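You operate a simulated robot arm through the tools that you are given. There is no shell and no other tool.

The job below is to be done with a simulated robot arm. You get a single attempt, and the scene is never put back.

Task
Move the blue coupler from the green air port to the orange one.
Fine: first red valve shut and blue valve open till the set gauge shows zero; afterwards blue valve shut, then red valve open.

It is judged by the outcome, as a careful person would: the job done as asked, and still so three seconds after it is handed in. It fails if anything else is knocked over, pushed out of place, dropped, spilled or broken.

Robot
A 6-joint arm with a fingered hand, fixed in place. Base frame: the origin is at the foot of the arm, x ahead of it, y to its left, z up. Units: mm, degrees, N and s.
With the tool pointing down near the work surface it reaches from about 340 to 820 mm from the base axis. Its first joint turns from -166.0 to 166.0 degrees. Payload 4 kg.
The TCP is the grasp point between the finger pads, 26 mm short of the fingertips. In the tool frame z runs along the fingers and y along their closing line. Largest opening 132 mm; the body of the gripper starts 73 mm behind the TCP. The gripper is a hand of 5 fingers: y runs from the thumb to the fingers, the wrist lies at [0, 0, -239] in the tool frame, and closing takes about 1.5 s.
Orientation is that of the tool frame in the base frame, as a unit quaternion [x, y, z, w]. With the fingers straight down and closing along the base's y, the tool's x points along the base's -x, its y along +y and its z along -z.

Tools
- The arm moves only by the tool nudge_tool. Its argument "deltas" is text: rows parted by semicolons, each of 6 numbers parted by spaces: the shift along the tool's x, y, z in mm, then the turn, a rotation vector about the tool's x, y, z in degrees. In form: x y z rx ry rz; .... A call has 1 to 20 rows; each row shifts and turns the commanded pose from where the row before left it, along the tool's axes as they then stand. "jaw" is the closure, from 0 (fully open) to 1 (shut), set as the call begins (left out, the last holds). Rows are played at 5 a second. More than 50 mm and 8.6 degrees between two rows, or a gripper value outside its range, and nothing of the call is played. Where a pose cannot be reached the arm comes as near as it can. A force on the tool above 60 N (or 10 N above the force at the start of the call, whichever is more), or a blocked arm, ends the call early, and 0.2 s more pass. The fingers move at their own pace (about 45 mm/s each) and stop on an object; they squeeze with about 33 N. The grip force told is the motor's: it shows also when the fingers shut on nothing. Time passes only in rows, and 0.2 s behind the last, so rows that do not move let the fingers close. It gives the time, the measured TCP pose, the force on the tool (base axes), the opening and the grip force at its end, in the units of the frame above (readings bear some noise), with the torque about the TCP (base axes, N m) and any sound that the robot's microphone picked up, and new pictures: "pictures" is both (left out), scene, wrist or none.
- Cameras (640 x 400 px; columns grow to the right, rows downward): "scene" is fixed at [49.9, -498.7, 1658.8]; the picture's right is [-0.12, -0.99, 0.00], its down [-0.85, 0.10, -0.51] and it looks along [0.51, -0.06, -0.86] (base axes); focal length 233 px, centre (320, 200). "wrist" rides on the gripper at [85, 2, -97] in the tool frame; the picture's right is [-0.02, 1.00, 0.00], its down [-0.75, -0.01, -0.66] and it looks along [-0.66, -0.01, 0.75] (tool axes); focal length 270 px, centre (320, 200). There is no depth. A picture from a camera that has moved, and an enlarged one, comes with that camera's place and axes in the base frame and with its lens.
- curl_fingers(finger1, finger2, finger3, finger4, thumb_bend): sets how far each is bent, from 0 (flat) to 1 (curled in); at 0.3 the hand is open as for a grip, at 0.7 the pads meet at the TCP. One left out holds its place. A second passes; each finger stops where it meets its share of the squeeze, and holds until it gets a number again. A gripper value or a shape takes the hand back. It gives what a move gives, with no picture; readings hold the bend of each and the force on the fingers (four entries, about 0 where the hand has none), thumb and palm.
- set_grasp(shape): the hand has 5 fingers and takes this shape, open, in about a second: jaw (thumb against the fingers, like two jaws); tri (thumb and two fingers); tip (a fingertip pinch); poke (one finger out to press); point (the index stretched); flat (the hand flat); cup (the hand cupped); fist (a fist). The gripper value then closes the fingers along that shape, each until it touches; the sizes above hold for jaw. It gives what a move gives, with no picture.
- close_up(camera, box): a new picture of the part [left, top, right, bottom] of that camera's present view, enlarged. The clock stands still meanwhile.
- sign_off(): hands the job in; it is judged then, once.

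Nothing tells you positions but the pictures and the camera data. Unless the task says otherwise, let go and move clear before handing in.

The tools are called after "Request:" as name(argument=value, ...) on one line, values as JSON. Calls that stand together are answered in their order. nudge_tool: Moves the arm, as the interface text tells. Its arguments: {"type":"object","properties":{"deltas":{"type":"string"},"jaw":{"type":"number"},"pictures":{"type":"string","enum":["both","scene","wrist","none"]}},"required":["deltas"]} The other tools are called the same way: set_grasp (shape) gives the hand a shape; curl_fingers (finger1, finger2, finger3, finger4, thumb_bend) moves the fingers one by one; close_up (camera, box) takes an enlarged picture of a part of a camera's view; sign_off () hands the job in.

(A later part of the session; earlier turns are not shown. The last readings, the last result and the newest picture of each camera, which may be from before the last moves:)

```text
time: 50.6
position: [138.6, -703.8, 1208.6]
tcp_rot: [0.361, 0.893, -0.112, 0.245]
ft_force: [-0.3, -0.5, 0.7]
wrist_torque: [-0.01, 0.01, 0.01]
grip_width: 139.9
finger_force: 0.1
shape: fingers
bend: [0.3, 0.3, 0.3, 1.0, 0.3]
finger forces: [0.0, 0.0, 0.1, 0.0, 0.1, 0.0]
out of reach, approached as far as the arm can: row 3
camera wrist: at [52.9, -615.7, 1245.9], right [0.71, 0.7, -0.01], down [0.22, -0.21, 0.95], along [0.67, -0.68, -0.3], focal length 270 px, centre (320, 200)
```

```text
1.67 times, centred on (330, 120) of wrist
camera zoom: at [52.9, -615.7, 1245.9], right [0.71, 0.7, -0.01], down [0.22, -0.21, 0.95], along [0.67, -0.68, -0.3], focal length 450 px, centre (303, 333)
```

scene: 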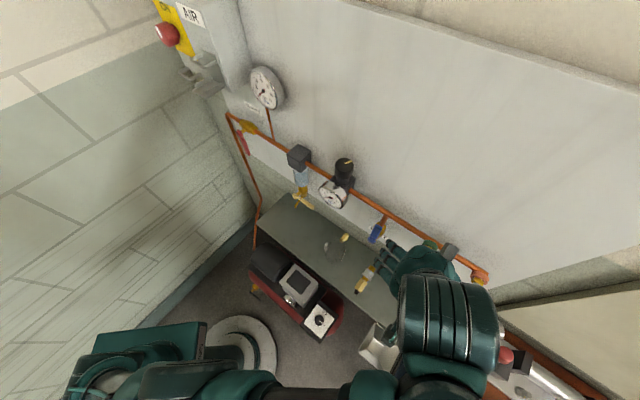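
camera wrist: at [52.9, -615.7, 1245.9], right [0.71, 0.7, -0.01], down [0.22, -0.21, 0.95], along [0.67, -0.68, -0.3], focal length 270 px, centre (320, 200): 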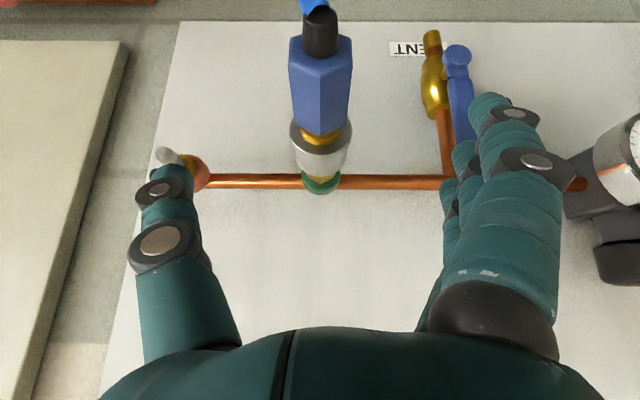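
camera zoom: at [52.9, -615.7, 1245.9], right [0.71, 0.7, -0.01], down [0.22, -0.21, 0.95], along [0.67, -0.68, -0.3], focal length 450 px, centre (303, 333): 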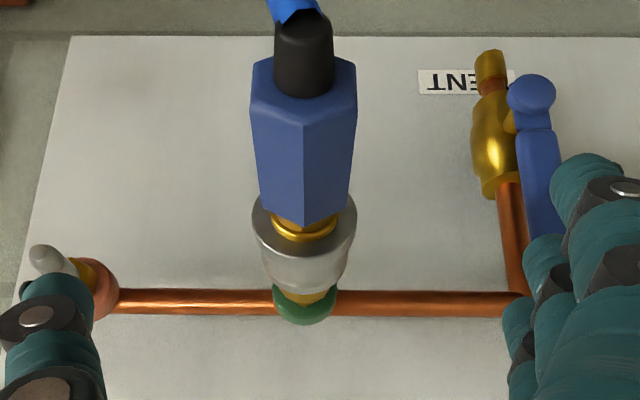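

This is the outer reach limit, about 1040 mm from the shoulder to the wrist. Tilting the hand to about 47° brings the wrist closer and also makes the orange port reachable. I'll tilt here, above the coupler.

Request:
nudge_tool(deltas="0 0 0 0 -7.85 0;0 0 0 0 -7.85 0;0 0 0 0 0 0")

Request:
close_up(camera="wrist", box=[140, 0, 520, 240])

Request:
close_up(camera="scene", box=[340, 200, 520, 320])

```text
time: 51.4
position: [151.8, -753.6, 1231.1]
tcp_rot: [0.341, 0.852, -0.159, 0.364]
ft_force: [-0.1, 0.5, 0.3]
wrist_torque: [-0.02, -0.04, 0.01]
grip_width: 139.8
finger_force: 0.1
shape: fingers
bend: [0.3, 0.3, 0.3, 1.0, 0.3]
finger forces: [0.0, 0.0, 0.0, 0.1, 0.0, 0.0]
out of reach, approached as far as the arm can: row 1, 2
camera wrist: at [61.5, -662.0, 1233.2], right [0.71, 0.71, -0.01], down [0.03, -0.02, 1.0], along [0.71, -0.71, -0.03], focal length 270 px, centre (320, 200)
```

scene: 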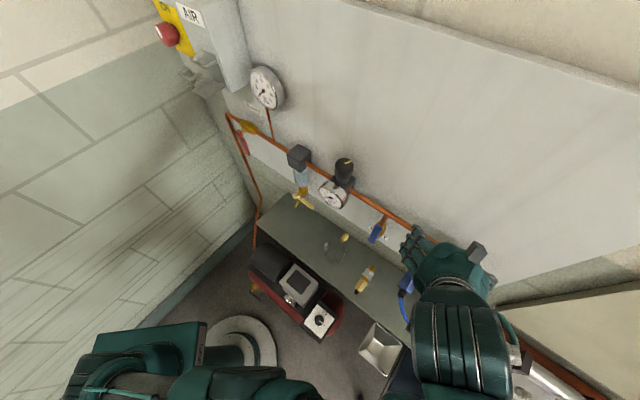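
wrist: 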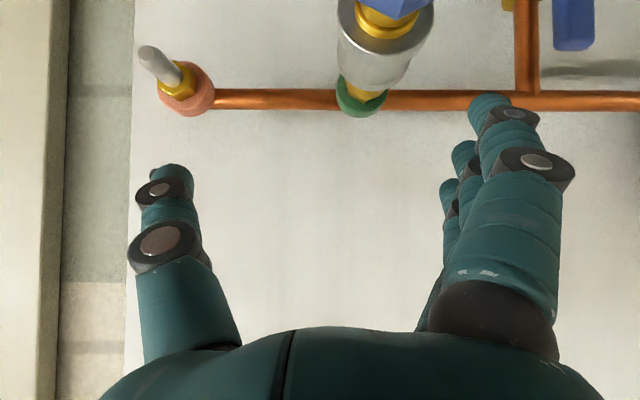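

```text
1.67 times, centred on (330, 120) of wrist
camera zoom: at [61.5, -662.0, 1233.2], right [0.71, 0.71, -0.01], down [0.03, -0.02, 1.0], along [0.71, -0.71, -0.03], focal length 450 px, centre (303, 333)
```

zoom: 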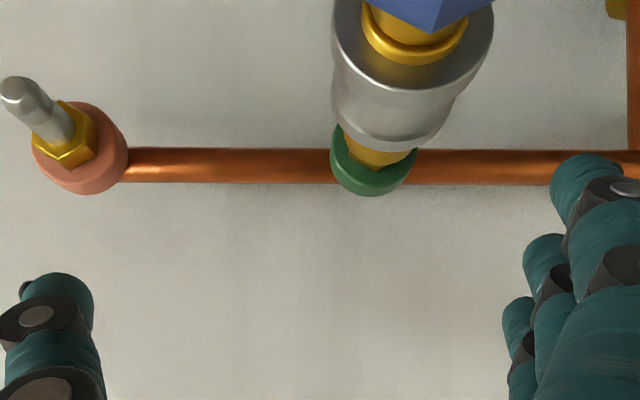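

```text
3.33 times, centred on (430, 260) of scene
camera zoom: at [49.9, -498.7, 1658.8], right [-0.12, -0.99, 0.0], down [-0.85, 0.1, -0.51], along [0.51, -0.06, -0.86], focal length 776 px, centre (-47, 0)
```

zoom: 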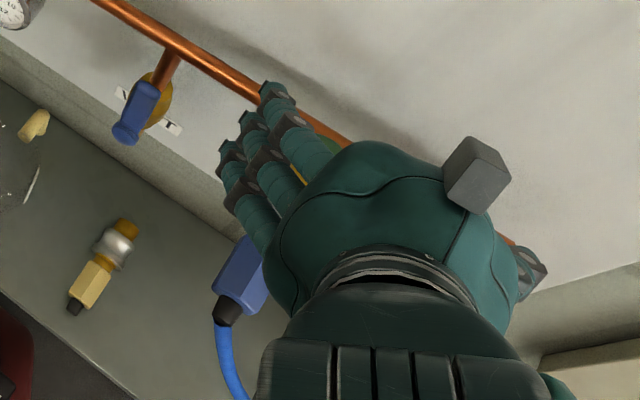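

The tilt is right at 46.8°, but the solver shifted the hand to t≈-425 and n≈-640, still safely above the coupler. I'll slide it back over the coupler.

Request:
nudge_tool(deltas="2.7 13 -2.9 0 0 0;2.7 13 -2.9 0 0 0;0 0 0 0 0 0", pictures="wrist")

```text
time: 52.2
position: [162.6, -743.3, 1234.7]
tcp_rot: [0.343, 0.851, -0.159, 0.365]
ft_force: [0.1, 0.0, 0.3]
wrist_torque: [-0.05, -0.02, -0.02]
grip_width: 139.9
finger_force: 0.2
shape: fingers
bend: [0.3, 0.3, 0.3, 1.0, 0.3]
finger forces: [0.1, 0.0, 0.0, 0.0, 0.1, 0.0]
out of reach, approached as far as the arm can: row 1, 2
camera wrist: at [71.4, -652.2, 1238.5], right [0.71, 0.71, -0.01], down [0.03, -0.02, 1.0], along [0.71, -0.71, -0.04], focal length 270 px, centre (320, 200)
```

wrist: 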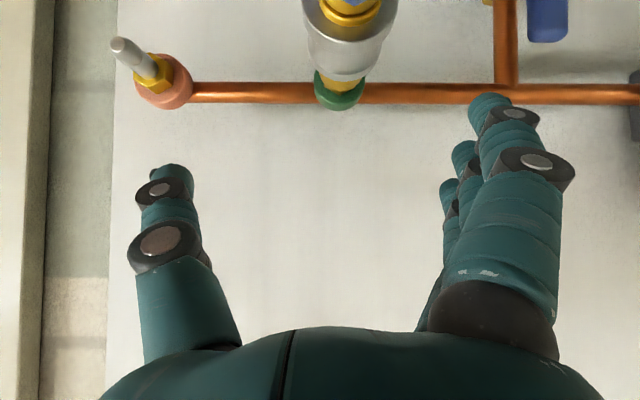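

Request:
nudge_tool(deltas="0 5 0 0 0 0;10 0 9.4 0 0 0;0 0 0 0 0 0", pictures="scene")

```text
time: 53.0
position: [165.7, -746.2, 1231.6]
tcp_rot: [0.341, 0.852, -0.158, 0.364]
ft_force: [-0.7, 0.4, -0.1]
wrist_torque: [0.0, -0.03, -0.02]
grip_width: 139.6
finger_force: 0.1
shape: fingers
bend: [0.3, 0.3, 0.3, 1.0, 0.3]
finger forces: [0.1, 0.0, 0.1, 0.1, 0.0, 0.1]
out of reach, approached as far as the arm can: row 1, 2
```

scene: 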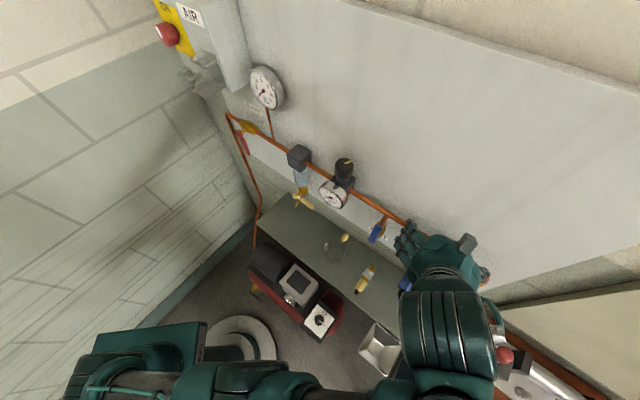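

The vertical-type approach hits arm limits. A better plan is to come from the left-front with the hand horizontal, thumb above and fingers below the coupler. That keeps the wrist well within reach and the fingers nearly square to the coupler. I'll retreat into free space first.

Request:
nudge_tool(deltas="25 0 -26.7 0 0 0;25 5 -26.7 0 0 0;25 5 -26.7 0 0 0;25 5 -26.7 0 0 0;0 0 0 0 0 0", pictures="none")

Request:
nudge_tool(deltas="0 0 0 0 -7 0;0 0 0 0 -7 0;0 0 0 0 -7 0;0 0 0 0 -7 0;0 0 0 0 0 0")

```text
time: 54.2
position: [104.6, -729.3, 1257.7]
tcp_rot: [0.342, 0.851, -0.158, 0.365]
ft_force: [0.2, -0.3, 0.0]
wrist_torque: [0.03, 0.01, -0.01]
grip_width: 139.8
finger_force: 0.1
shape: fingers
bend: [0.3, 0.3, 0.3, 1.0, 0.3]
finger forces: [0.0, 0.0, 0.1, 0.0, 0.0, 0.1]
out of reach, approached as far as the arm can: row 1, 2, 3, 4
```

```text
time: 55.4
position: [28.1, -747.3, 1331.2]
tcp_rot: [0.283, 0.752, -0.215, 0.555]
ft_force: [0.4, 0.7, 0.5]
wrist_torque: [0.0, 0.02, 0.01]
grip_width: 139.6
finger_force: 0.1
shape: fingers
bend: [0.3, 0.3, 0.3, 1.0, 0.3]
finger forces: [0.0, 0.0, 0.0, 0.0, 0.1, 0.0]
out of reach, approached as far as the arm can: row 1, 2, 3, 4
camera wrist: at [-57.8, -667.1, 1277.9], right [0.67, 0.74, 0.01], down [-0.31, 0.27, 0.91], along [0.68, -0.61, 0.41], focal length 270 px, centre (320, 200)
```

scene: 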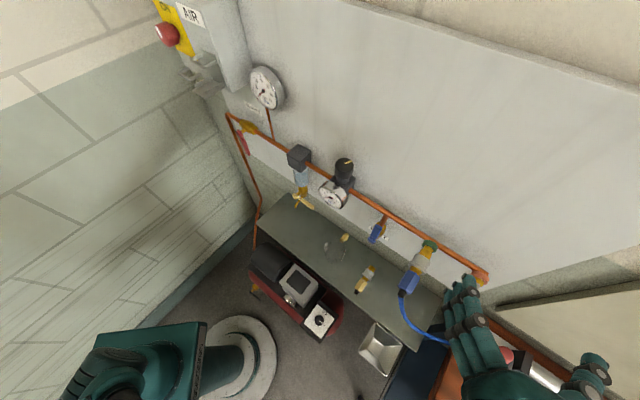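
wrist: 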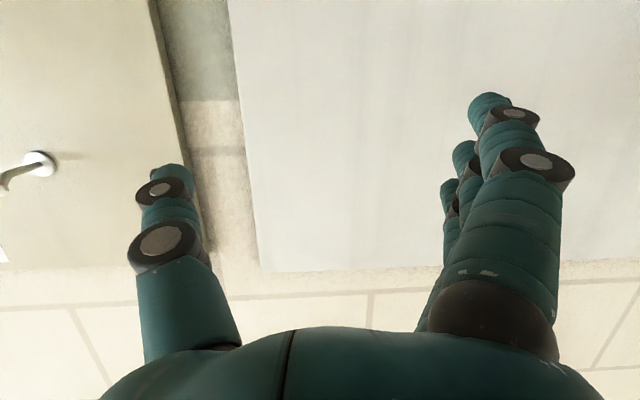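

The arm appears to be stuck sliding along its full-extension boundary with a straight elbow. I'll command a clear inward move toward the shoulder, away from the wall, to bend the elbow again.

Request:
nudge_tool(deltas="34 21 -1.5 0 0 0;34 21 -1.5 0 0 0;34 21 -1.5 0 0 0;0 0 0 0 0 0")

```text
time: 56.4
position: [27.0, -760.0, 1302.4]
tcp_rot: [0.279, 0.758, -0.206, 0.553]
ft_force: [-0.8, 0.2, -1.3]
wrist_torque: [0.0, 0.01, -0.01]
grip_width: 139.7
finger_force: 0.1
shape: fingers
bend: [0.3, 0.3, 0.3, 1.0, 0.3]
finger forces: [0.0, 0.0, 0.0, 0.0, 0.1, 0.0]
out of reach, approached as far as the arm can: row 1, 2, 3
camera wrist: at [-61.1, -680.9, 1249.9], right [0.66, 0.75, 0.02], down [-0.31, 0.25, 0.92], along [0.69, -0.61, 0.4], focal length 270 px, centre (320, 200)
```

scene: 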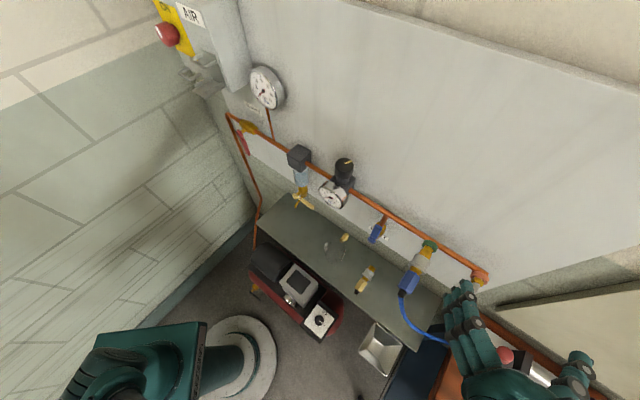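
wrist: 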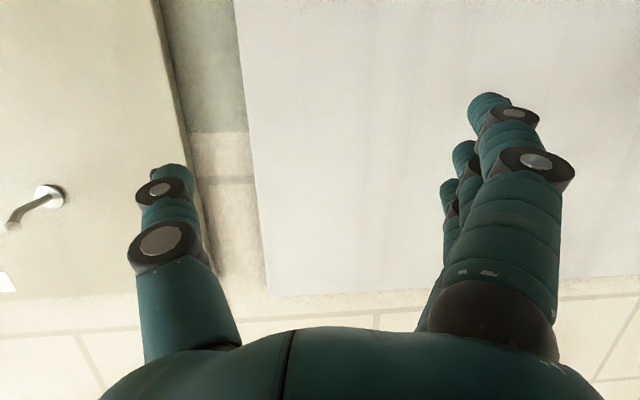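

Request:
nudge_tool(deltas="19 0 6.1 0 0 0;19 0 6.1 0 0 0;19 0 6.1 0 0 0;0 0 0 0 0 0", pictures="none")

```text
time: 57.4
position: [-2.9, -773.8, 1267.2]
tcp_rot: [0.28, 0.756, -0.209, 0.554]
ft_force: [-0.1, -0.2, -0.5]
wrist_torque: [0.04, 0.02, 0.02]
grip_width: 139.6
finger_force: 0.1
shape: fingers
bend: [0.3, 0.3, 0.3, 1.0, 0.3]
finger forces: [0.0, 0.0, 0.1, 0.1, 0.0, 0.0]
out of reach, approached as far as the arm can: row 1, 2, 3
```

Request:
nudge_tool(deltas="0 0 0 0 6 0;0 0 0 0 6 0;0 0 0 0 0 0", pictures="scene")

```text
time: 58.2
position: [0.7, -757.0, 1250.7]
tcp_rot: [0.304, 0.807, -0.183, 0.473]
ft_force: [0.3, 0.5, -0.4]
wrist_torque: [-0.03, -0.02, 0.0]
grip_width: 139.3
finger_force: 0.1
shape: fingers
bend: [0.3, 0.3, 0.3, 1.0, 0.3]
finger forces: [0.0, 0.0, 0.1, 0.0, 0.0, 0.1]
out of reach, approached as far as the arm can: row 1, 2
```

scene: 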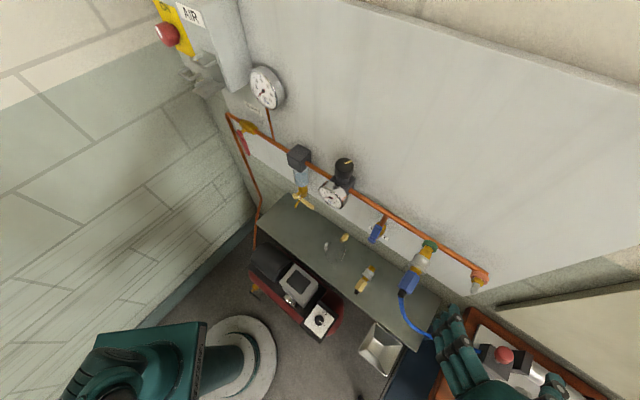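

The reach data fit a sphere of about 742 mm radius around (0, 0, 986) for the wrist point. I'm on its surface with the elbow straight, so I'll command a purely radial inward move away from the wall to break out.

Request:
nudge_tool(deltas="18.4 29.1 -4.1 0 0 0;18.4 29.1 -4.1 0 0 0;18.4 29.1 -4.1 0 0 0;18.4 29.1 -4.1 0 0 0;0 0 0 0 0 0")

```text
time: 59.4
position: [40.5, -636.0, 1192.3]
tcp_rot: [0.304, 0.806, -0.185, 0.473]
ft_force: [0.1, -0.1, -0.3]
wrist_torque: [-0.02, 0.02, 0.03]
grip_width: 139.4
finger_force: 0.0
shape: fingers
bend: [0.3, 0.3, 0.3, 1.0, 0.3]
finger forces: [0.0, 0.1, 0.1, 0.0, 0.0, 0.1]
camera wrist: at [-52.5, -551.4, 1164.0], right [0.67, 0.74, 0.01], down [-0.16, 0.14, 0.98], along [0.72, -0.66, 0.21], focal length 270 px, centre (320, 200)
```

scene: 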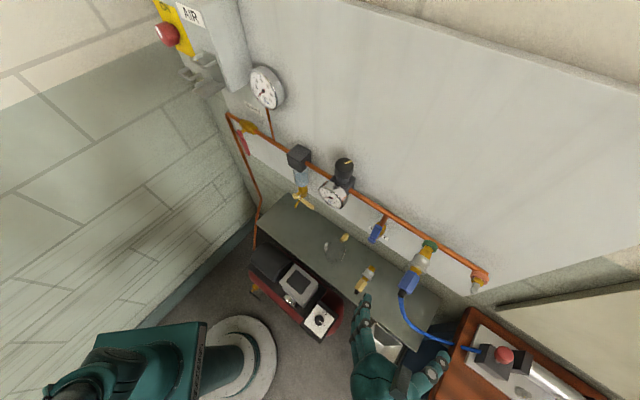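
wrist: 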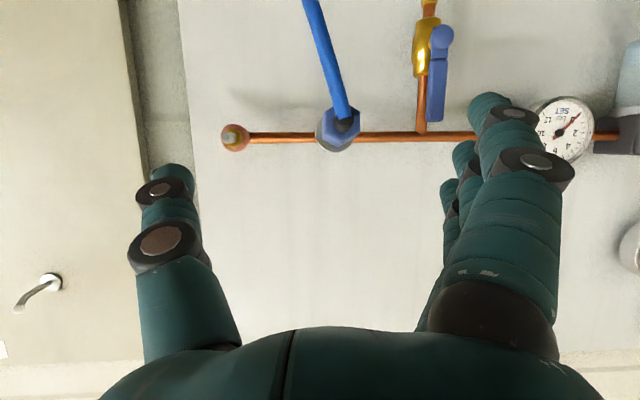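

The arm is free again. Now I'll back off slightly, level the hand to horizontal and roll it, so that the thumb is on top and the fingers below.

Request:
nudge_tool(deltas="20 0 -35 0 0 0;0 0 0 0 -7.2 0;0 0 0 0 -7.2 0;0 0 0 0 -7.2 0;0 0 0 0 -7.2 0;0 0 0 0 0 -8.2;0 0 0 0 0 -8.2;0 0 0 0 0 -8.2;0 0 0 0 0 -8.2;0 0 0 0 0 -8.2;0 0 0 0 0 -8.2;0 0 0 0 0 0")

```text
time: 62.0
position: [1.7, -640.6, 1237.4]
tcp_rot: [-0.05, 0.709, -0.501, 0.494]
ft_force: [-0.1, 0.7, 0.2]
wrist_torque: [0.03, -0.03, 0.01]
grip_width: 139.6
finger_force: 0.1
shape: fingers
bend: [0.3, 0.3, 0.3, 1.0, 0.3]
finger forces: [0.1, 0.0, 0.0, 0.0, 0.0, 0.1]
out of reach, approached as far as the arm can: row 10, 11
camera wrist: at [-112.2, -623.1, 1181.2], right [0.44, 0.5, -0.75], down [-0.12, 0.85, 0.51], along [0.89, -0.13, 0.43], focal length 270 px, centre (320, 200)
```

scene: 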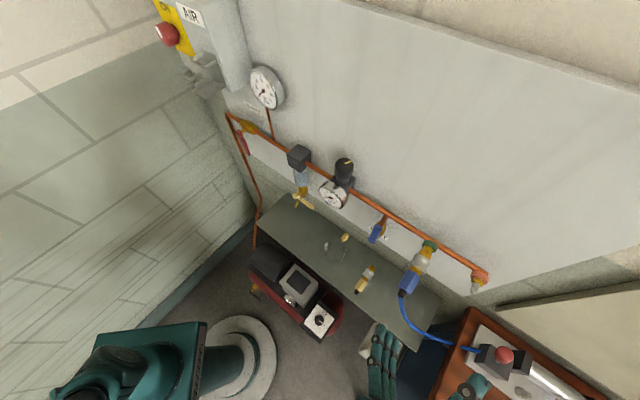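
wrist: 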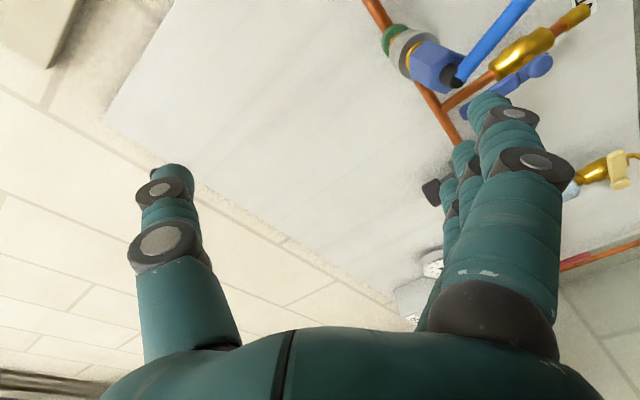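

The roll reached about 48°, after which a wrist joint seems to limit it. A diagonal approach from the upper-left-front also works, so I'll swing the hand about its closing axis toward that.

Request:
nudge_tool(deltas="0 0 0 0 7.5 0;0 0 0 0 7.5 0;0 0 0 0 7.5 0;0 0 0 0 7.5 0;0 0 0 0 0 0")

```text
time: 63.2
position: [1.3, -640.6, 1237.9]
tcp_rot: [0.083, 0.81, -0.501, 0.292]
ft_force: [0.6, -0.8, 0.4]
wrist_torque: [-0.01, -0.01, -0.04]
grip_width: 139.5
finger_force: 0.2
shape: fingers
bend: [0.3, 0.3, 0.3, 1.0, 0.3]
finger forces: [0.1, 0.1, 0.0, 0.0, 0.0, 0.0]
camera wrist: at [-103.9, -569.2, 1219.6], right [0.44, 0.49, -0.75], down [0.35, 0.68, 0.65], along [0.83, -0.55, 0.13], focal length 270 px, centre (320, 200)
```

scene: 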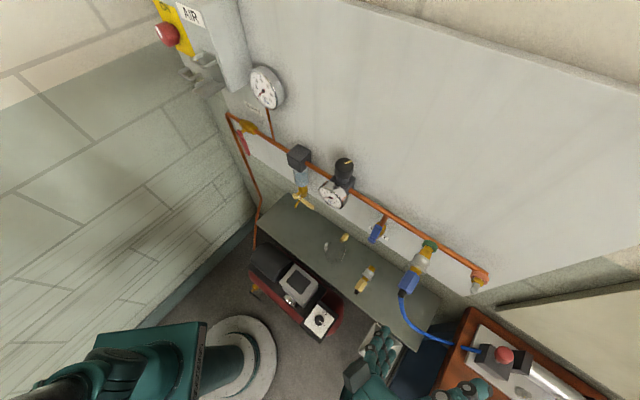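
wrist: 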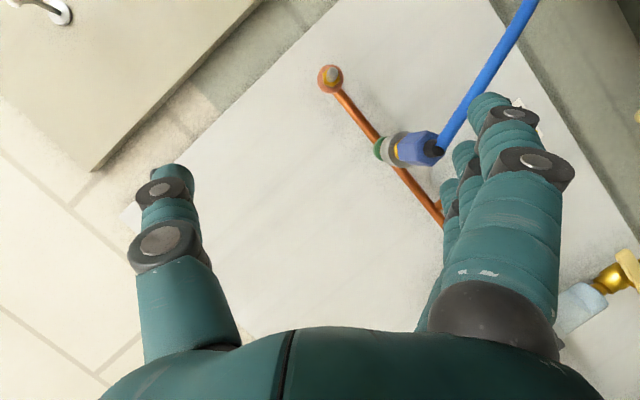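

Request:
nudge_tool(deltas="0 0 0 0 7.5 0;0 0 0 0 7.5 0;0 0 0 0 7.5 0;0 0 0 0 7 0;0 0 0 0 0 0")

```text
time: 64.4
position: [2.1, -640.9, 1237.7]
tcp_rot: [0.207, 0.858, -0.463, 0.078]
ft_force: [-0.1, 0.5, 0.6]
wrist_torque: [0.02, 0.02, -0.02]
grip_width: 139.5
finger_force: 0.1
shape: fingers
bend: [0.3, 0.3, 0.3, 1.0, 0.3]
finger forces: [0.0, 0.0, 0.0, 0.0, 0.0, 0.0]
camera wrist: at [-68.0, -535.0, 1262.7], right [0.45, 0.48, -0.76], down [0.71, 0.32, 0.62], along [0.54, -0.82, -0.2], focal length 270 px, centre (320, 200)
```

scene: 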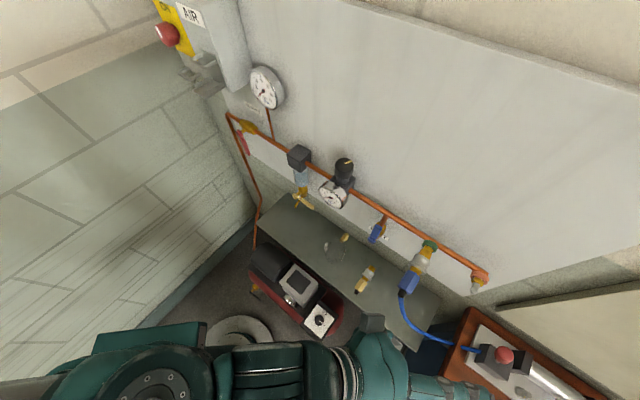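
wrist: 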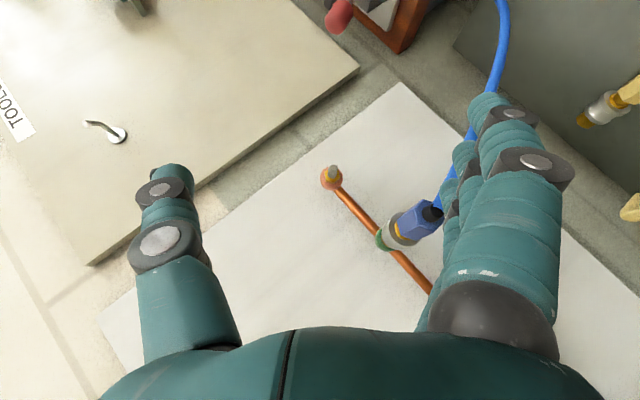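

All reachable: the hand now points down-right toward the wall, with its closing line square to the coupler axis. I'll open the pinky and move to a pre-grasp pose up and left of the sleeve.

Request:
curl_fingers(finger4=0.3)

Request:
nudge_tool(deltas="-15.7 23.2 -22.5 0 0 0;-15.7 23.2 -22.5 0 0 0;-15.7 23.2 -22.5 0 0 0;-25.7 4.5 22.7 0 0 0;-25.7 4.5 22.7 0 0 0;-25.7 4.5 22.7 0 0 0;-25.7 4.5 22.7 0 0 0;0 0 0 0 0 0")

Request:
close_up(camera="scene", box=[330, 200, 490, 310])

```text
time: 65.4
position: [2.1, -641.9, 1238.2]
tcp_rot: [0.207, 0.859, -0.462, 0.078]
ft_force: [0.3, -0.4, 0.1]
wrist_torque: [-0.01, 0.0, 0.01]
grip_width: 139.4
finger_force: 0.1
shape: fingers
bend: [0.3, 0.3, 0.3, 0.3, 0.3]
finger forces: [0.0, 0.0, 0.1, 0.1, 0.0, 0.0]
```

```text
time: 67.2
position: [172.5, -659.6, 1206.9]
tcp_rot: [0.207, 0.858, -0.463, 0.078]
ft_force: [0.3, -1.3, 0.3]
wrist_torque: [-0.03, 0.04, 0.02]
grip_width: 139.6
finger_force: 0.0
shape: fingers
bend: [0.3, 0.3, 0.3, 0.3, 0.3]
finger forces: [0.1, 0.0, 0.1, 0.0, 0.0, 0.1]
camera wrist: at [102.7, -552.7, 1231.9], right [0.45, 0.48, -0.76], down [0.71, 0.32, 0.62], along [0.54, -0.82, -0.2], focal length 270 px, centre (320, 200)
```

scene: 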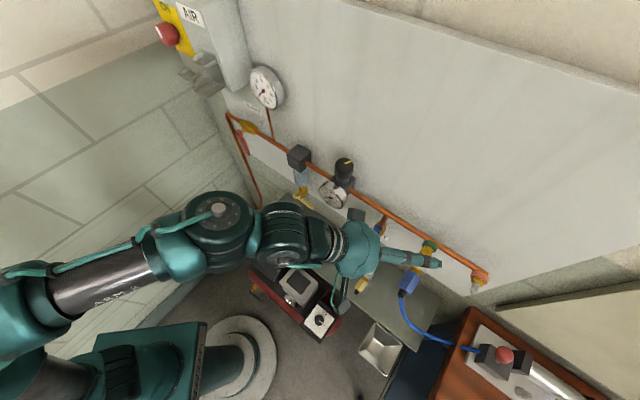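
wrist: 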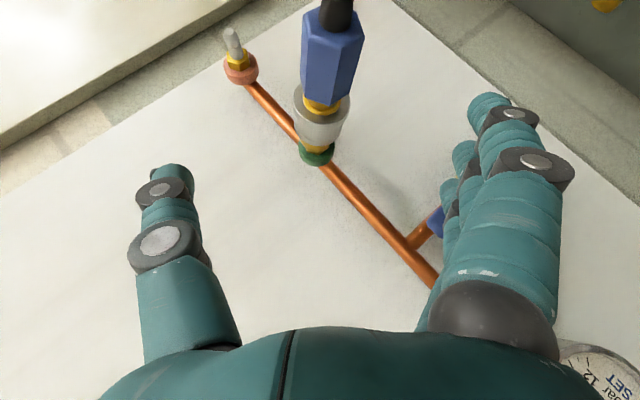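

```text
3.64 times, centred on (410, 255) of scene
camera zoom: at [49.9, -498.7, 1658.8], right [-0.12, -0.99, 0.0], down [-0.85, 0.1, -0.51], along [0.51, -0.06, -0.86], focal length 847 px, centre (-7, 0)
```

zoom: 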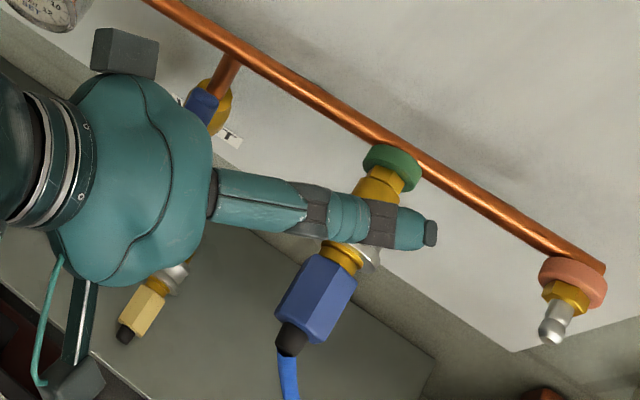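

The coupler is centred between the thumb and the fingers, with the sleeve about 88 mm ahead along the tool axis. I'll advance and check again partway.

Request:
nudge_tool(deltas="0 0.5 20 0 0 0;0 0.5 20 0 0 0;0 0 15 0 0 0;0 0 0 0 0 0")

Request:
close_up(camera="scene", box=[330, 200, 490, 310])

```text
time: 68.2
position: [170.9, -704.7, 1175.1]
tcp_rot: [0.207, 0.858, -0.463, 0.078]
ft_force: [0.1, 0.2, -0.7]
wrist_torque: [0.01, 0.01, -0.03]
grip_width: 139.7
finger_force: 0.0
shape: fingers
bend: [0.3, 0.3, 0.3, 0.3, 0.3]
finger forces: [0.1, 0.1, 0.0, 0.0, 0.0, 0.0]
camera wrist: at [101.2, -598.3, 1199.5], right [0.45, 0.48, -0.76], down [0.71, 0.32, 0.62], along [0.54, -0.82, -0.2], focal length 270 px, centre (320, 200)
```

scene: 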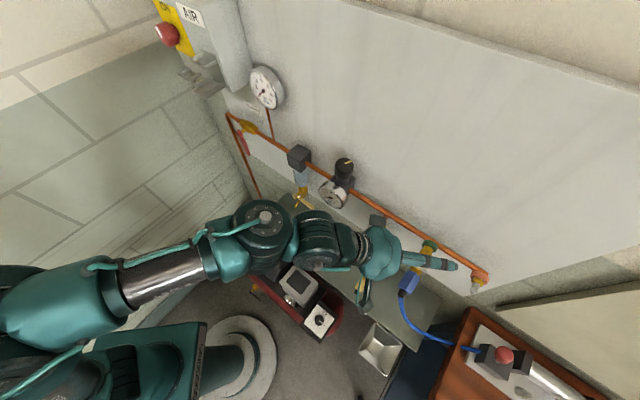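
wrist: 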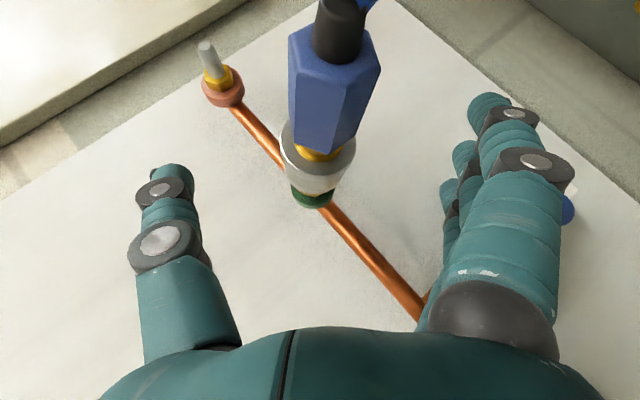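

```text
3.64 times, centred on (410, 255) of scene
camera zoom: at [49.9, -498.7, 1658.8], right [-0.12, -0.99, 0.0], down [-0.85, 0.1, -0.51], along [0.51, -0.06, -0.86], focal length 847 px, centre (-7, 0)
```

zoom: 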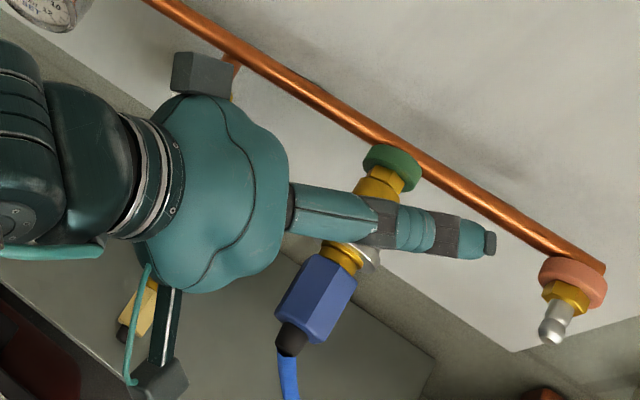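

Request:
nudge_tool(deltas="-0.4 -1 12.5 0 0 0;-0.4 -1 12.5 0 0 0;0 0 0 0 0 0")

Request:
close_up(camera="wrist", box=[120, 0, 520, 260])

Request:
close_up(camera="scene", box=[370, 220, 470, 300])

```text
time: 69.0
position: [170.2, -725.1, 1163.4]
tcp_rot: [0.207, 0.858, -0.463, 0.078]
ft_force: [-0.1, 0.6, 0.8]
wrist_torque: [0.0, 0.03, 0.0]
grip_width: 139.8
finger_force: 0.0
shape: fingers
bend: [0.3, 0.3, 0.3, 0.3, 0.3]
finger forces: [0.0, 0.0, 0.1, 0.0, 0.0, 0.0]
camera wrist: at [99.3, -620.0, 1187.7], right [0.45, 0.48, -0.76], down [0.71, 0.32, 0.62], along [0.54, -0.82, -0.2], focal length 270 px, centre (320, 200)
```

scene: 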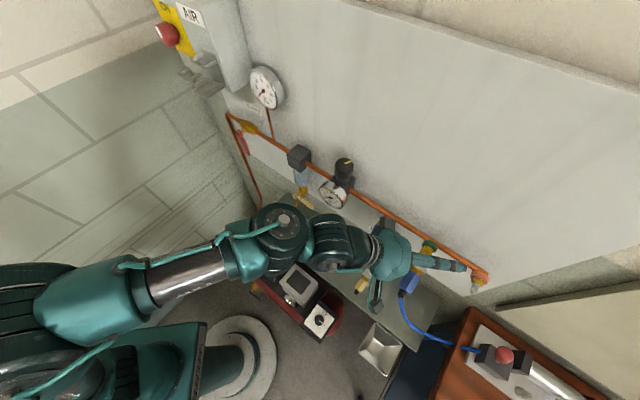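
wrist: 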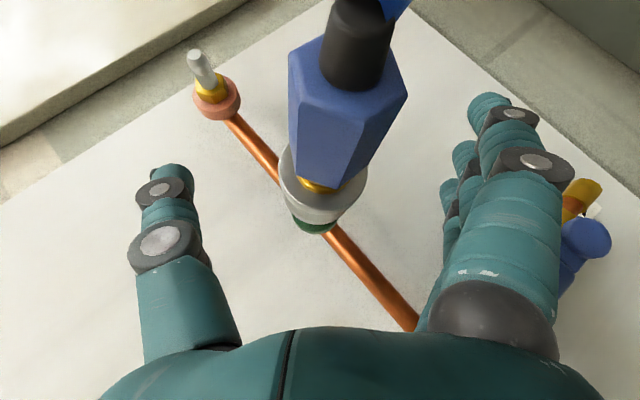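

```text
1.54 times, centred on (320, 130) of wrist
camera zoom: at [99.3, -620.0, 1187.7], right [0.45, 0.48, -0.76], down [0.71, 0.32, 0.62], along [0.54, -0.82, -0.2], focal length 416 px, centre (320, 308)
```

zoom: 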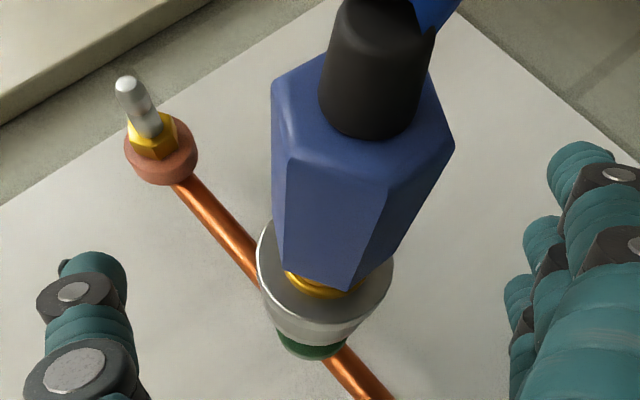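

```text
5.00 times, centred on (420, 260) of scene
camera zoom: at [49.9, -498.7, 1658.8], right [-0.12, -0.99, 0.0], down [-0.85, 0.1, -0.51], along [0.51, -0.06, -0.86], focal length 1164 px, centre (-180, -100)
```

zoom: 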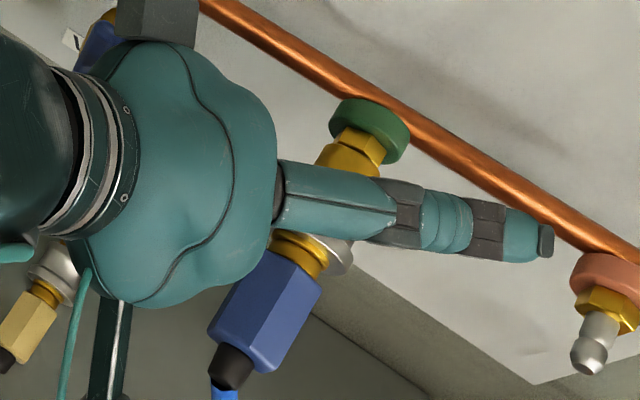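

The sleeve lies at the grasp point between the thumb and the middle and ring fingers. I'll close those three on it.

Request:
curl_fingers(finger2=0.75, finger3=0.75, thumb_bend=0.75)

Request:
nudge_tool(deltas="0 0 0 0 0 0;0 0 0 0 0 0")

Request:
close_up(camera="wrist", box=[120, 0, 520, 260])

Request:
close_up(camera="scene", box=[370, 220, 470, 300])

```text
time: 70.0
position: [168.8, -726.9, 1162.6]
tcp_rot: [0.207, 0.859, -0.463, 0.078]
ft_force: [-0.5, -9.5, -6.0]
wrist_torque: [0.01, -0.04, -0.02]
grip_width: 84.2
finger_force: 16.2
shape: fingers
bend: [0.3, 0.71, 0.71, 0.3, 0.67]
finger forces: [0.0, 9.1, 7.9, 0.0, 15.6, 0.0]
```

```text
time: 70.6
position: [167.8, -725.4, 1164.2]
tcp_rot: [0.208, 0.858, -0.463, 0.078]
ft_force: [-1.5, -10.0, -6.7]
wrist_torque: [0.03, -0.02, -0.02]
grip_width: 84.0
finger_force: 16.3
shape: fingers
bend: [0.3, 0.71, 0.71, 0.3, 0.67]
finger forces: [0.0, 9.1, 7.8, 0.0, 15.6, 0.0]
camera wrist: at [99.2, -620.2, 1187.3], right [0.45, 0.48, -0.76], down [0.71, 0.32, 0.62], along [0.54, -0.82, -0.2], focal length 270 px, centre (320, 200)
```

scene: 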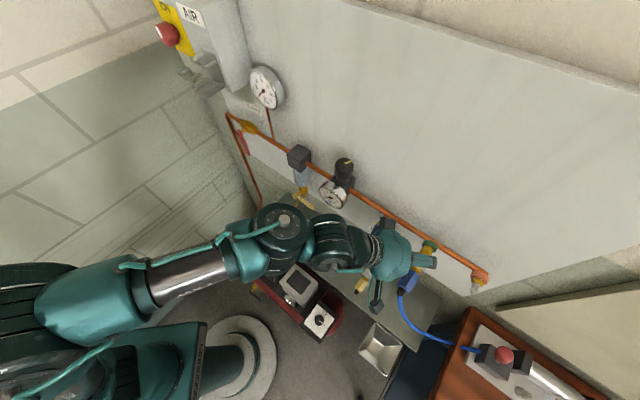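
wrist: 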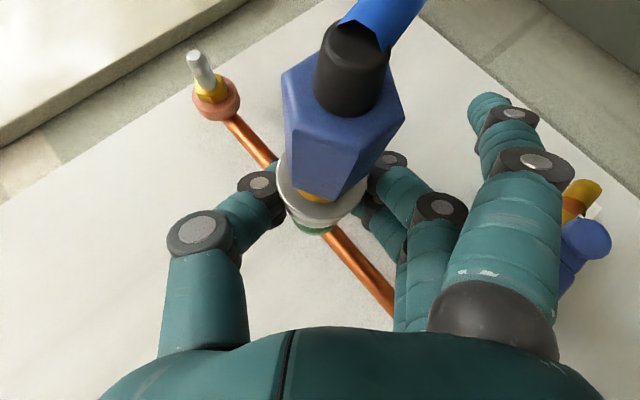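

```text
1.54 times, centred on (320, 130) of wrist
camera zoom: at [99.2, -620.2, 1187.3], right [0.45, 0.48, -0.76], down [0.71, 0.32, 0.62], along [0.54, -0.82, -0.2], focal length 416 px, centre (320, 308)
```

zoom: 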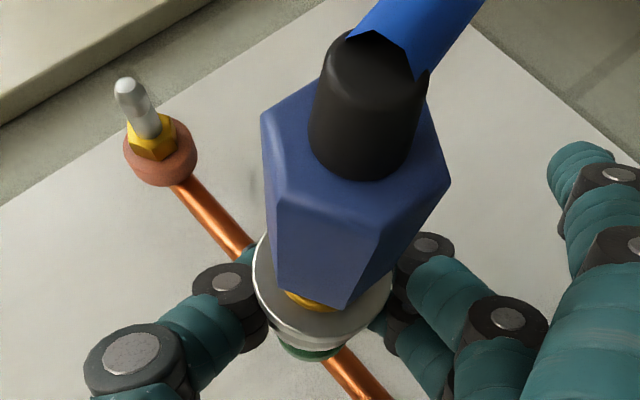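

```text
5.00 times, centred on (420, 260) of scene
camera zoom: at [49.9, -498.7, 1658.8], right [-0.12, -0.99, 0.0], down [-0.85, 0.1, -0.51], along [0.51, -0.06, -0.86], focal length 1164 px, centre (-180, -100)
```

zoom: 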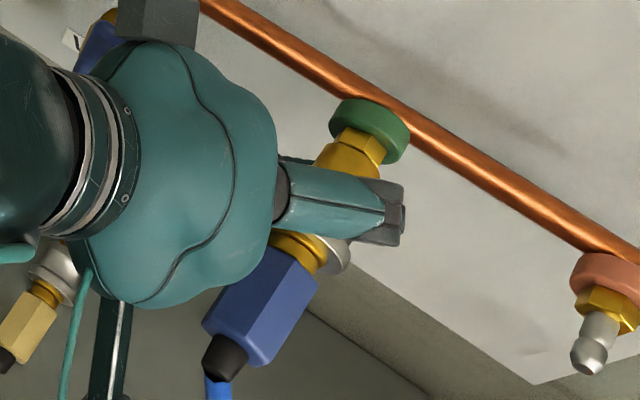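

The sleeve is gripped at about 16 N on each side. Next I pull straight back along the coupler axis in small steps.

Request:
nudge_tool(deltas="3.35 0.16 -2.17 0 0 0;3.35 0.16 -2.17 0 0 0;3.35 0.16 -2.17 0 0 0;0 0 0 0 0 0")

Request:
close_up(camera="scene", box=[370, 220, 470, 300])

```text
time: 71.6
position: [160.5, -718.2, 1162.4]
tcp_rot: [0.207, 0.859, -0.462, 0.078]
ft_force: [-0.3, -1.9, -6.6]
wrist_torque: [0.09, 0.02, -0.01]
grip_width: 80.7
finger_force: 15.2
shape: fingers
bend: [0.3, 0.72, 0.71, 0.3, 0.69]
finger forces: [0.0, 9.2, 8.5, 0.0, 12.0, 0.0]
camera wrist: at [90.8, -611.4, 1186.8], right [0.45, 0.48, -0.76], down [0.71, 0.32, 0.62], along [0.54, -0.82, -0.2], focal length 270 px, centre (320, 200)
```

scene: 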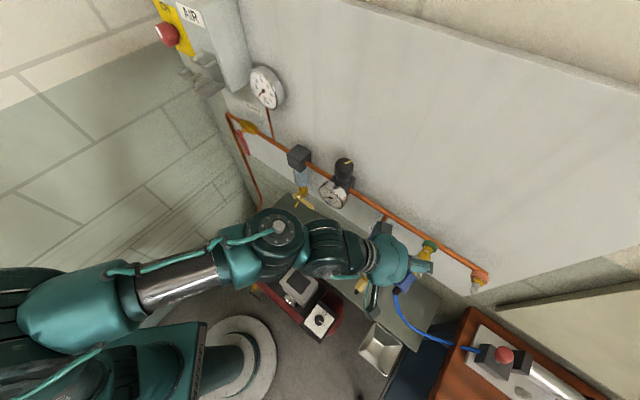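
wrist: 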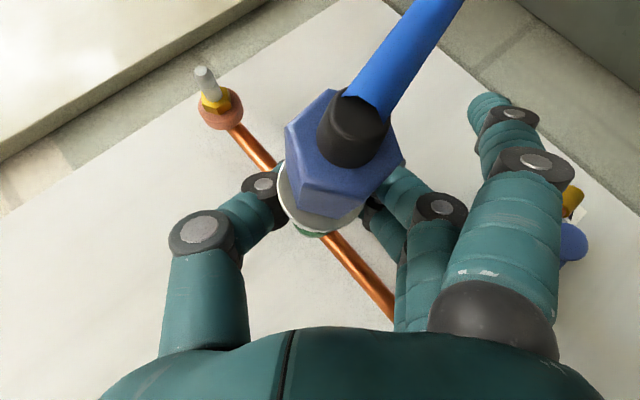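

```text
5.00 times, centred on (420, 260) of scene
camera zoom: at [49.9, -498.7, 1658.8], right [-0.12, -0.99, 0.0], down [-0.85, 0.1, -0.51], along [0.51, -0.06, -0.86], focal length 1164 px, centre (-180, -100)
```

zoom: 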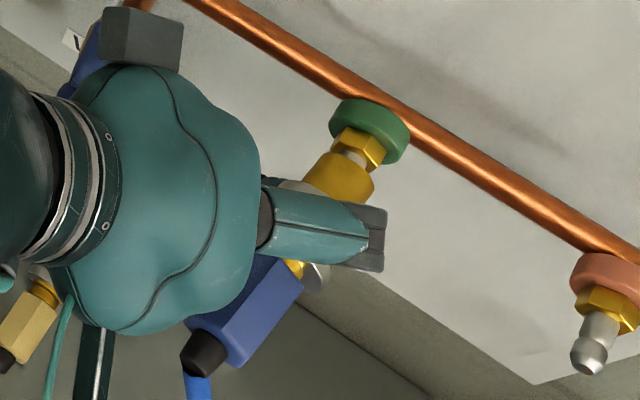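

The coupler released: the nipple stem is visible behind its brass nose. It seems to have pitched slightly in the grip, so I'll look closer before pulling further.

Request:
close_up(camera="wrist", box=[200, 60, 480, 250])

Request:
close_up(camera="scene", box=[395, 230, 455, 300])

```text
2.11 times, centred on (340, 155) of wrist
camera zoom: at [90.8, -611.4, 1186.8], right [0.45, 0.48, -0.76], down [0.71, 0.32, 0.62], along [0.54, -0.82, -0.2], focal length 569 px, centre (278, 295)
```

zoom: 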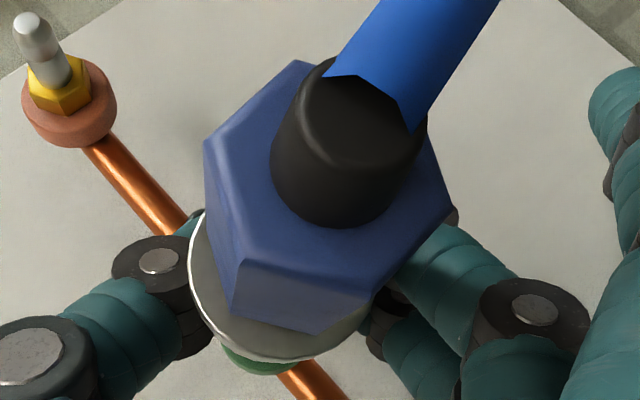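

```text
5.71 times, centred on (425, 265) of scene
camera zoom: at [49.9, -498.7, 1658.8], right [-0.12, -0.99, 0.0], down [-0.85, 0.1, -0.51], along [0.51, -0.06, -0.86], focal length 1330 px, centre (-280, -171)
```

zoom: 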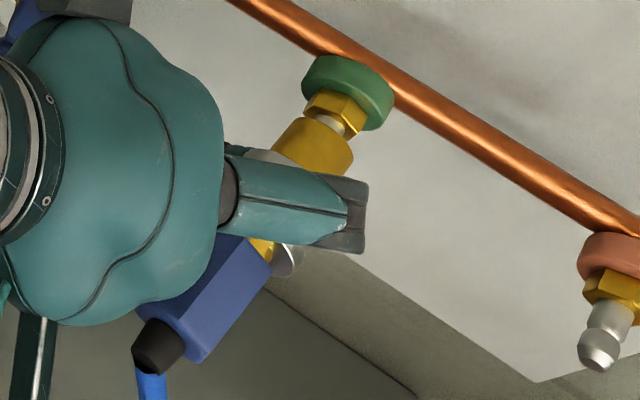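

The coupler has turned about 10° around my closing axis, with the boot leaning left. I'll ease it fully off the nipple while rotating the hand to bring its axis back in line.

Request:
nudge_tool(deltas="3.35 0.16 -2.17 0 -1.5 0;3.35 0.16 -2.17 0 -1.5 0;3.35 0.2 -2.17 0 -1.5 0;3.4 0.2 -2.1 0 -1.5 0;0 0 0 0 0 0")

Request:
close_up(camera="scene", box=[395, 230, 455, 300])

Request:
close_up(camera="wrist", box=[200, 60, 480, 250])

```text
time: 72.8
position: [149.6, -706.8, 1163.3]
tcp_rot: [0.182, 0.853, -0.473, 0.123]
ft_force: [-0.9, 0.5, -2.6]
wrist_torque: [0.04, 0.04, -0.01]
grip_width: 80.2
finger_force: 13.3
shape: fingers
bend: [0.3, 0.72, 0.72, 0.3, 0.69]
finger forces: [0.0, 7.6, 7.2, 0.0, 11.8, 0.0]
camera wrist: at [69.6, -606.5, 1178.8], right [0.45, 0.48, -0.75], down [0.65, 0.41, 0.64], along [0.62, -0.78, -0.13], focal length 270 px, centre (320, 200)
```

scene: 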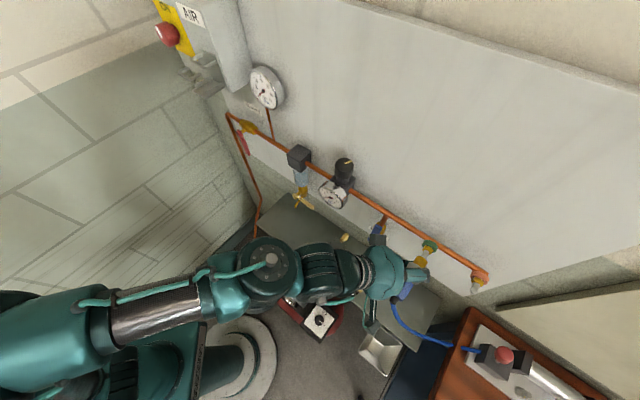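
wrist: 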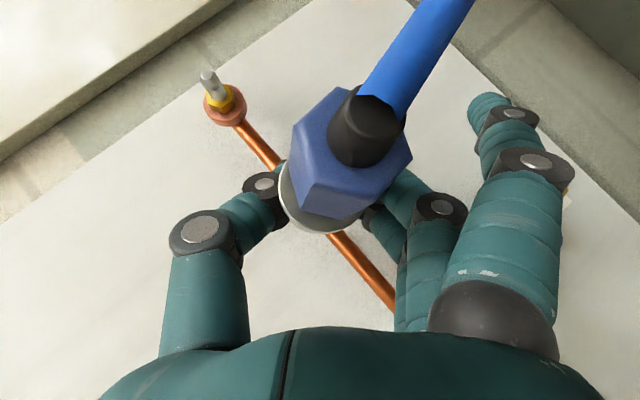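

```text
5.71 times, centred on (425, 265) of scene
camera zoom: at [49.9, -498.7, 1658.8], right [-0.12, -0.99, 0.0], down [-0.85, 0.1, -0.51], along [0.51, -0.06, -0.86], focal length 1330 px, centre (-280, -171)
```

zoom: 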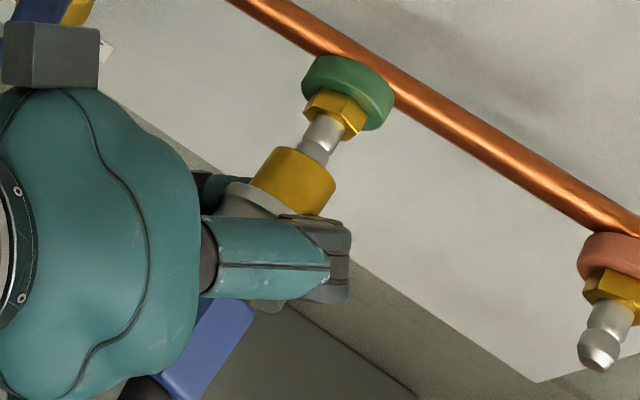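

```text
2.11 times, centred on (340, 155) of wrist
camera zoom: at [69.6, -606.5, 1178.8], right [0.45, 0.48, -0.75], down [0.65, 0.41, 0.64], along [0.62, -0.78, -0.13], focal length 569 px, centre (278, 295)
```

zoom: 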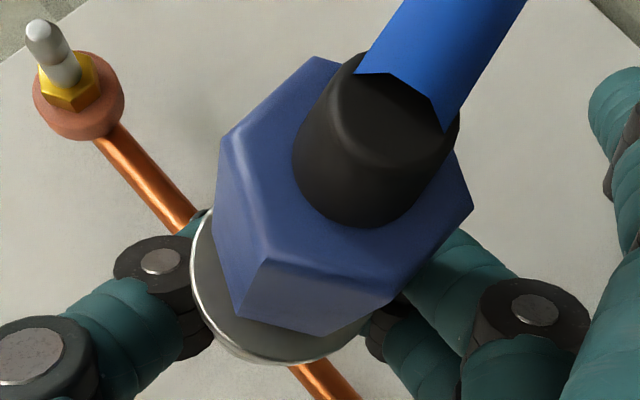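

The coupler is almost off and close to aligned. I'll pull it another 30 mm straight back so the nose clears the nipple completely.

Request:
nudge_tool(deltas="4.65 0.25 -3.77 0 0 0;4.65 0.25 -3.77 0 0 0;4.65 0.25 -3.77 0 0 0;4.65 0.25 -3.77 0 0 0;4.65 0.25 -3.77 0 0 0;0 0 0 0 0 0")

Request:
close_up(camera="scene", box=[385, 230, 465, 310])

Request:
close_up(camera="wrist", box=[200, 60, 480, 250])

```text
time: 74.2
position: [127.8, -684.5, 1162.3]
tcp_rot: [0.182, 0.853, -0.474, 0.122]
ft_force: [-0.6, 0.0, -1.1]
wrist_torque: [0.0, 0.01, -0.01]
grip_width: 80.3
finger_force: 13.5
shape: fingers
bend: [0.3, 0.72, 0.72, 0.3, 0.69]
finger forces: [0.1, 7.5, 6.8, 0.0, 12.2, 0.0]
camera wrist: at [48.7, -584.6, 1178.2], right [0.45, 0.48, -0.75], down [0.65, 0.41, 0.64], along [0.62, -0.78, -0.13], focal length 270 px, centre (320, 200)
```

scene: 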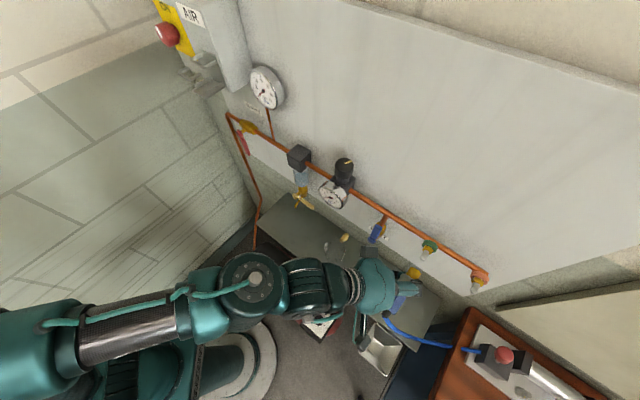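
wrist: 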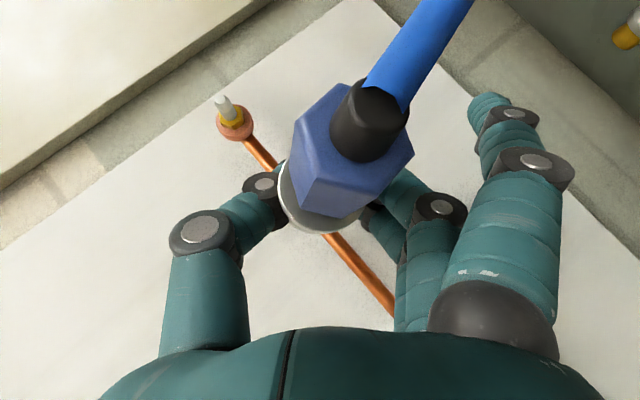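

```text
5.00 times, centred on (425, 270) of scene
camera zoom: at [49.9, -498.7, 1658.8], right [-0.12, -0.99, 0.0], down [-0.85, 0.1, -0.51], along [0.51, -0.06, -0.86], focal length 1164 px, centre (-205, -150)
```

zoom: 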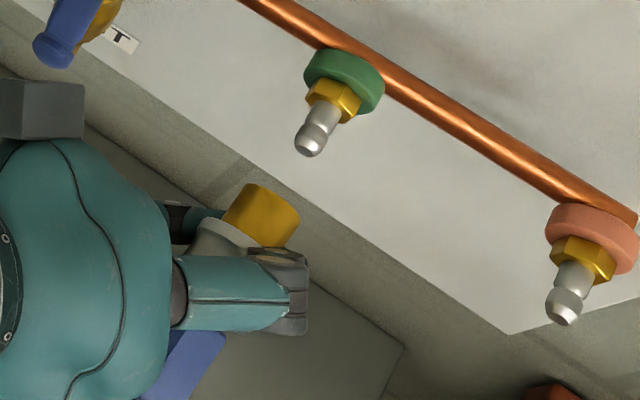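

```text
2.11 times, centred on (340, 155) of wrist
camera zoom: at [48.7, -584.6, 1178.2], right [0.45, 0.48, -0.75], down [0.65, 0.41, 0.64], along [0.62, -0.78, -0.13], focal length 569 px, centre (278, 295)
```

zoom: 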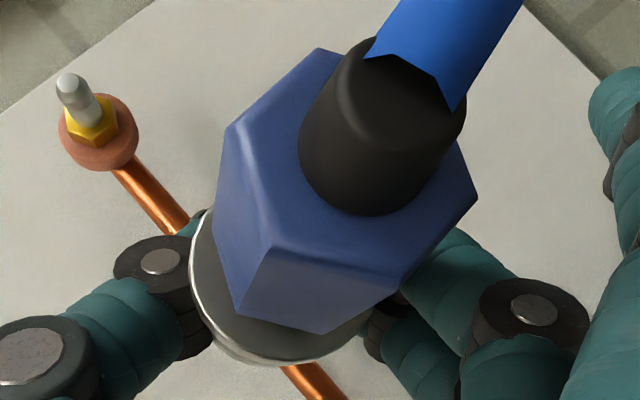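

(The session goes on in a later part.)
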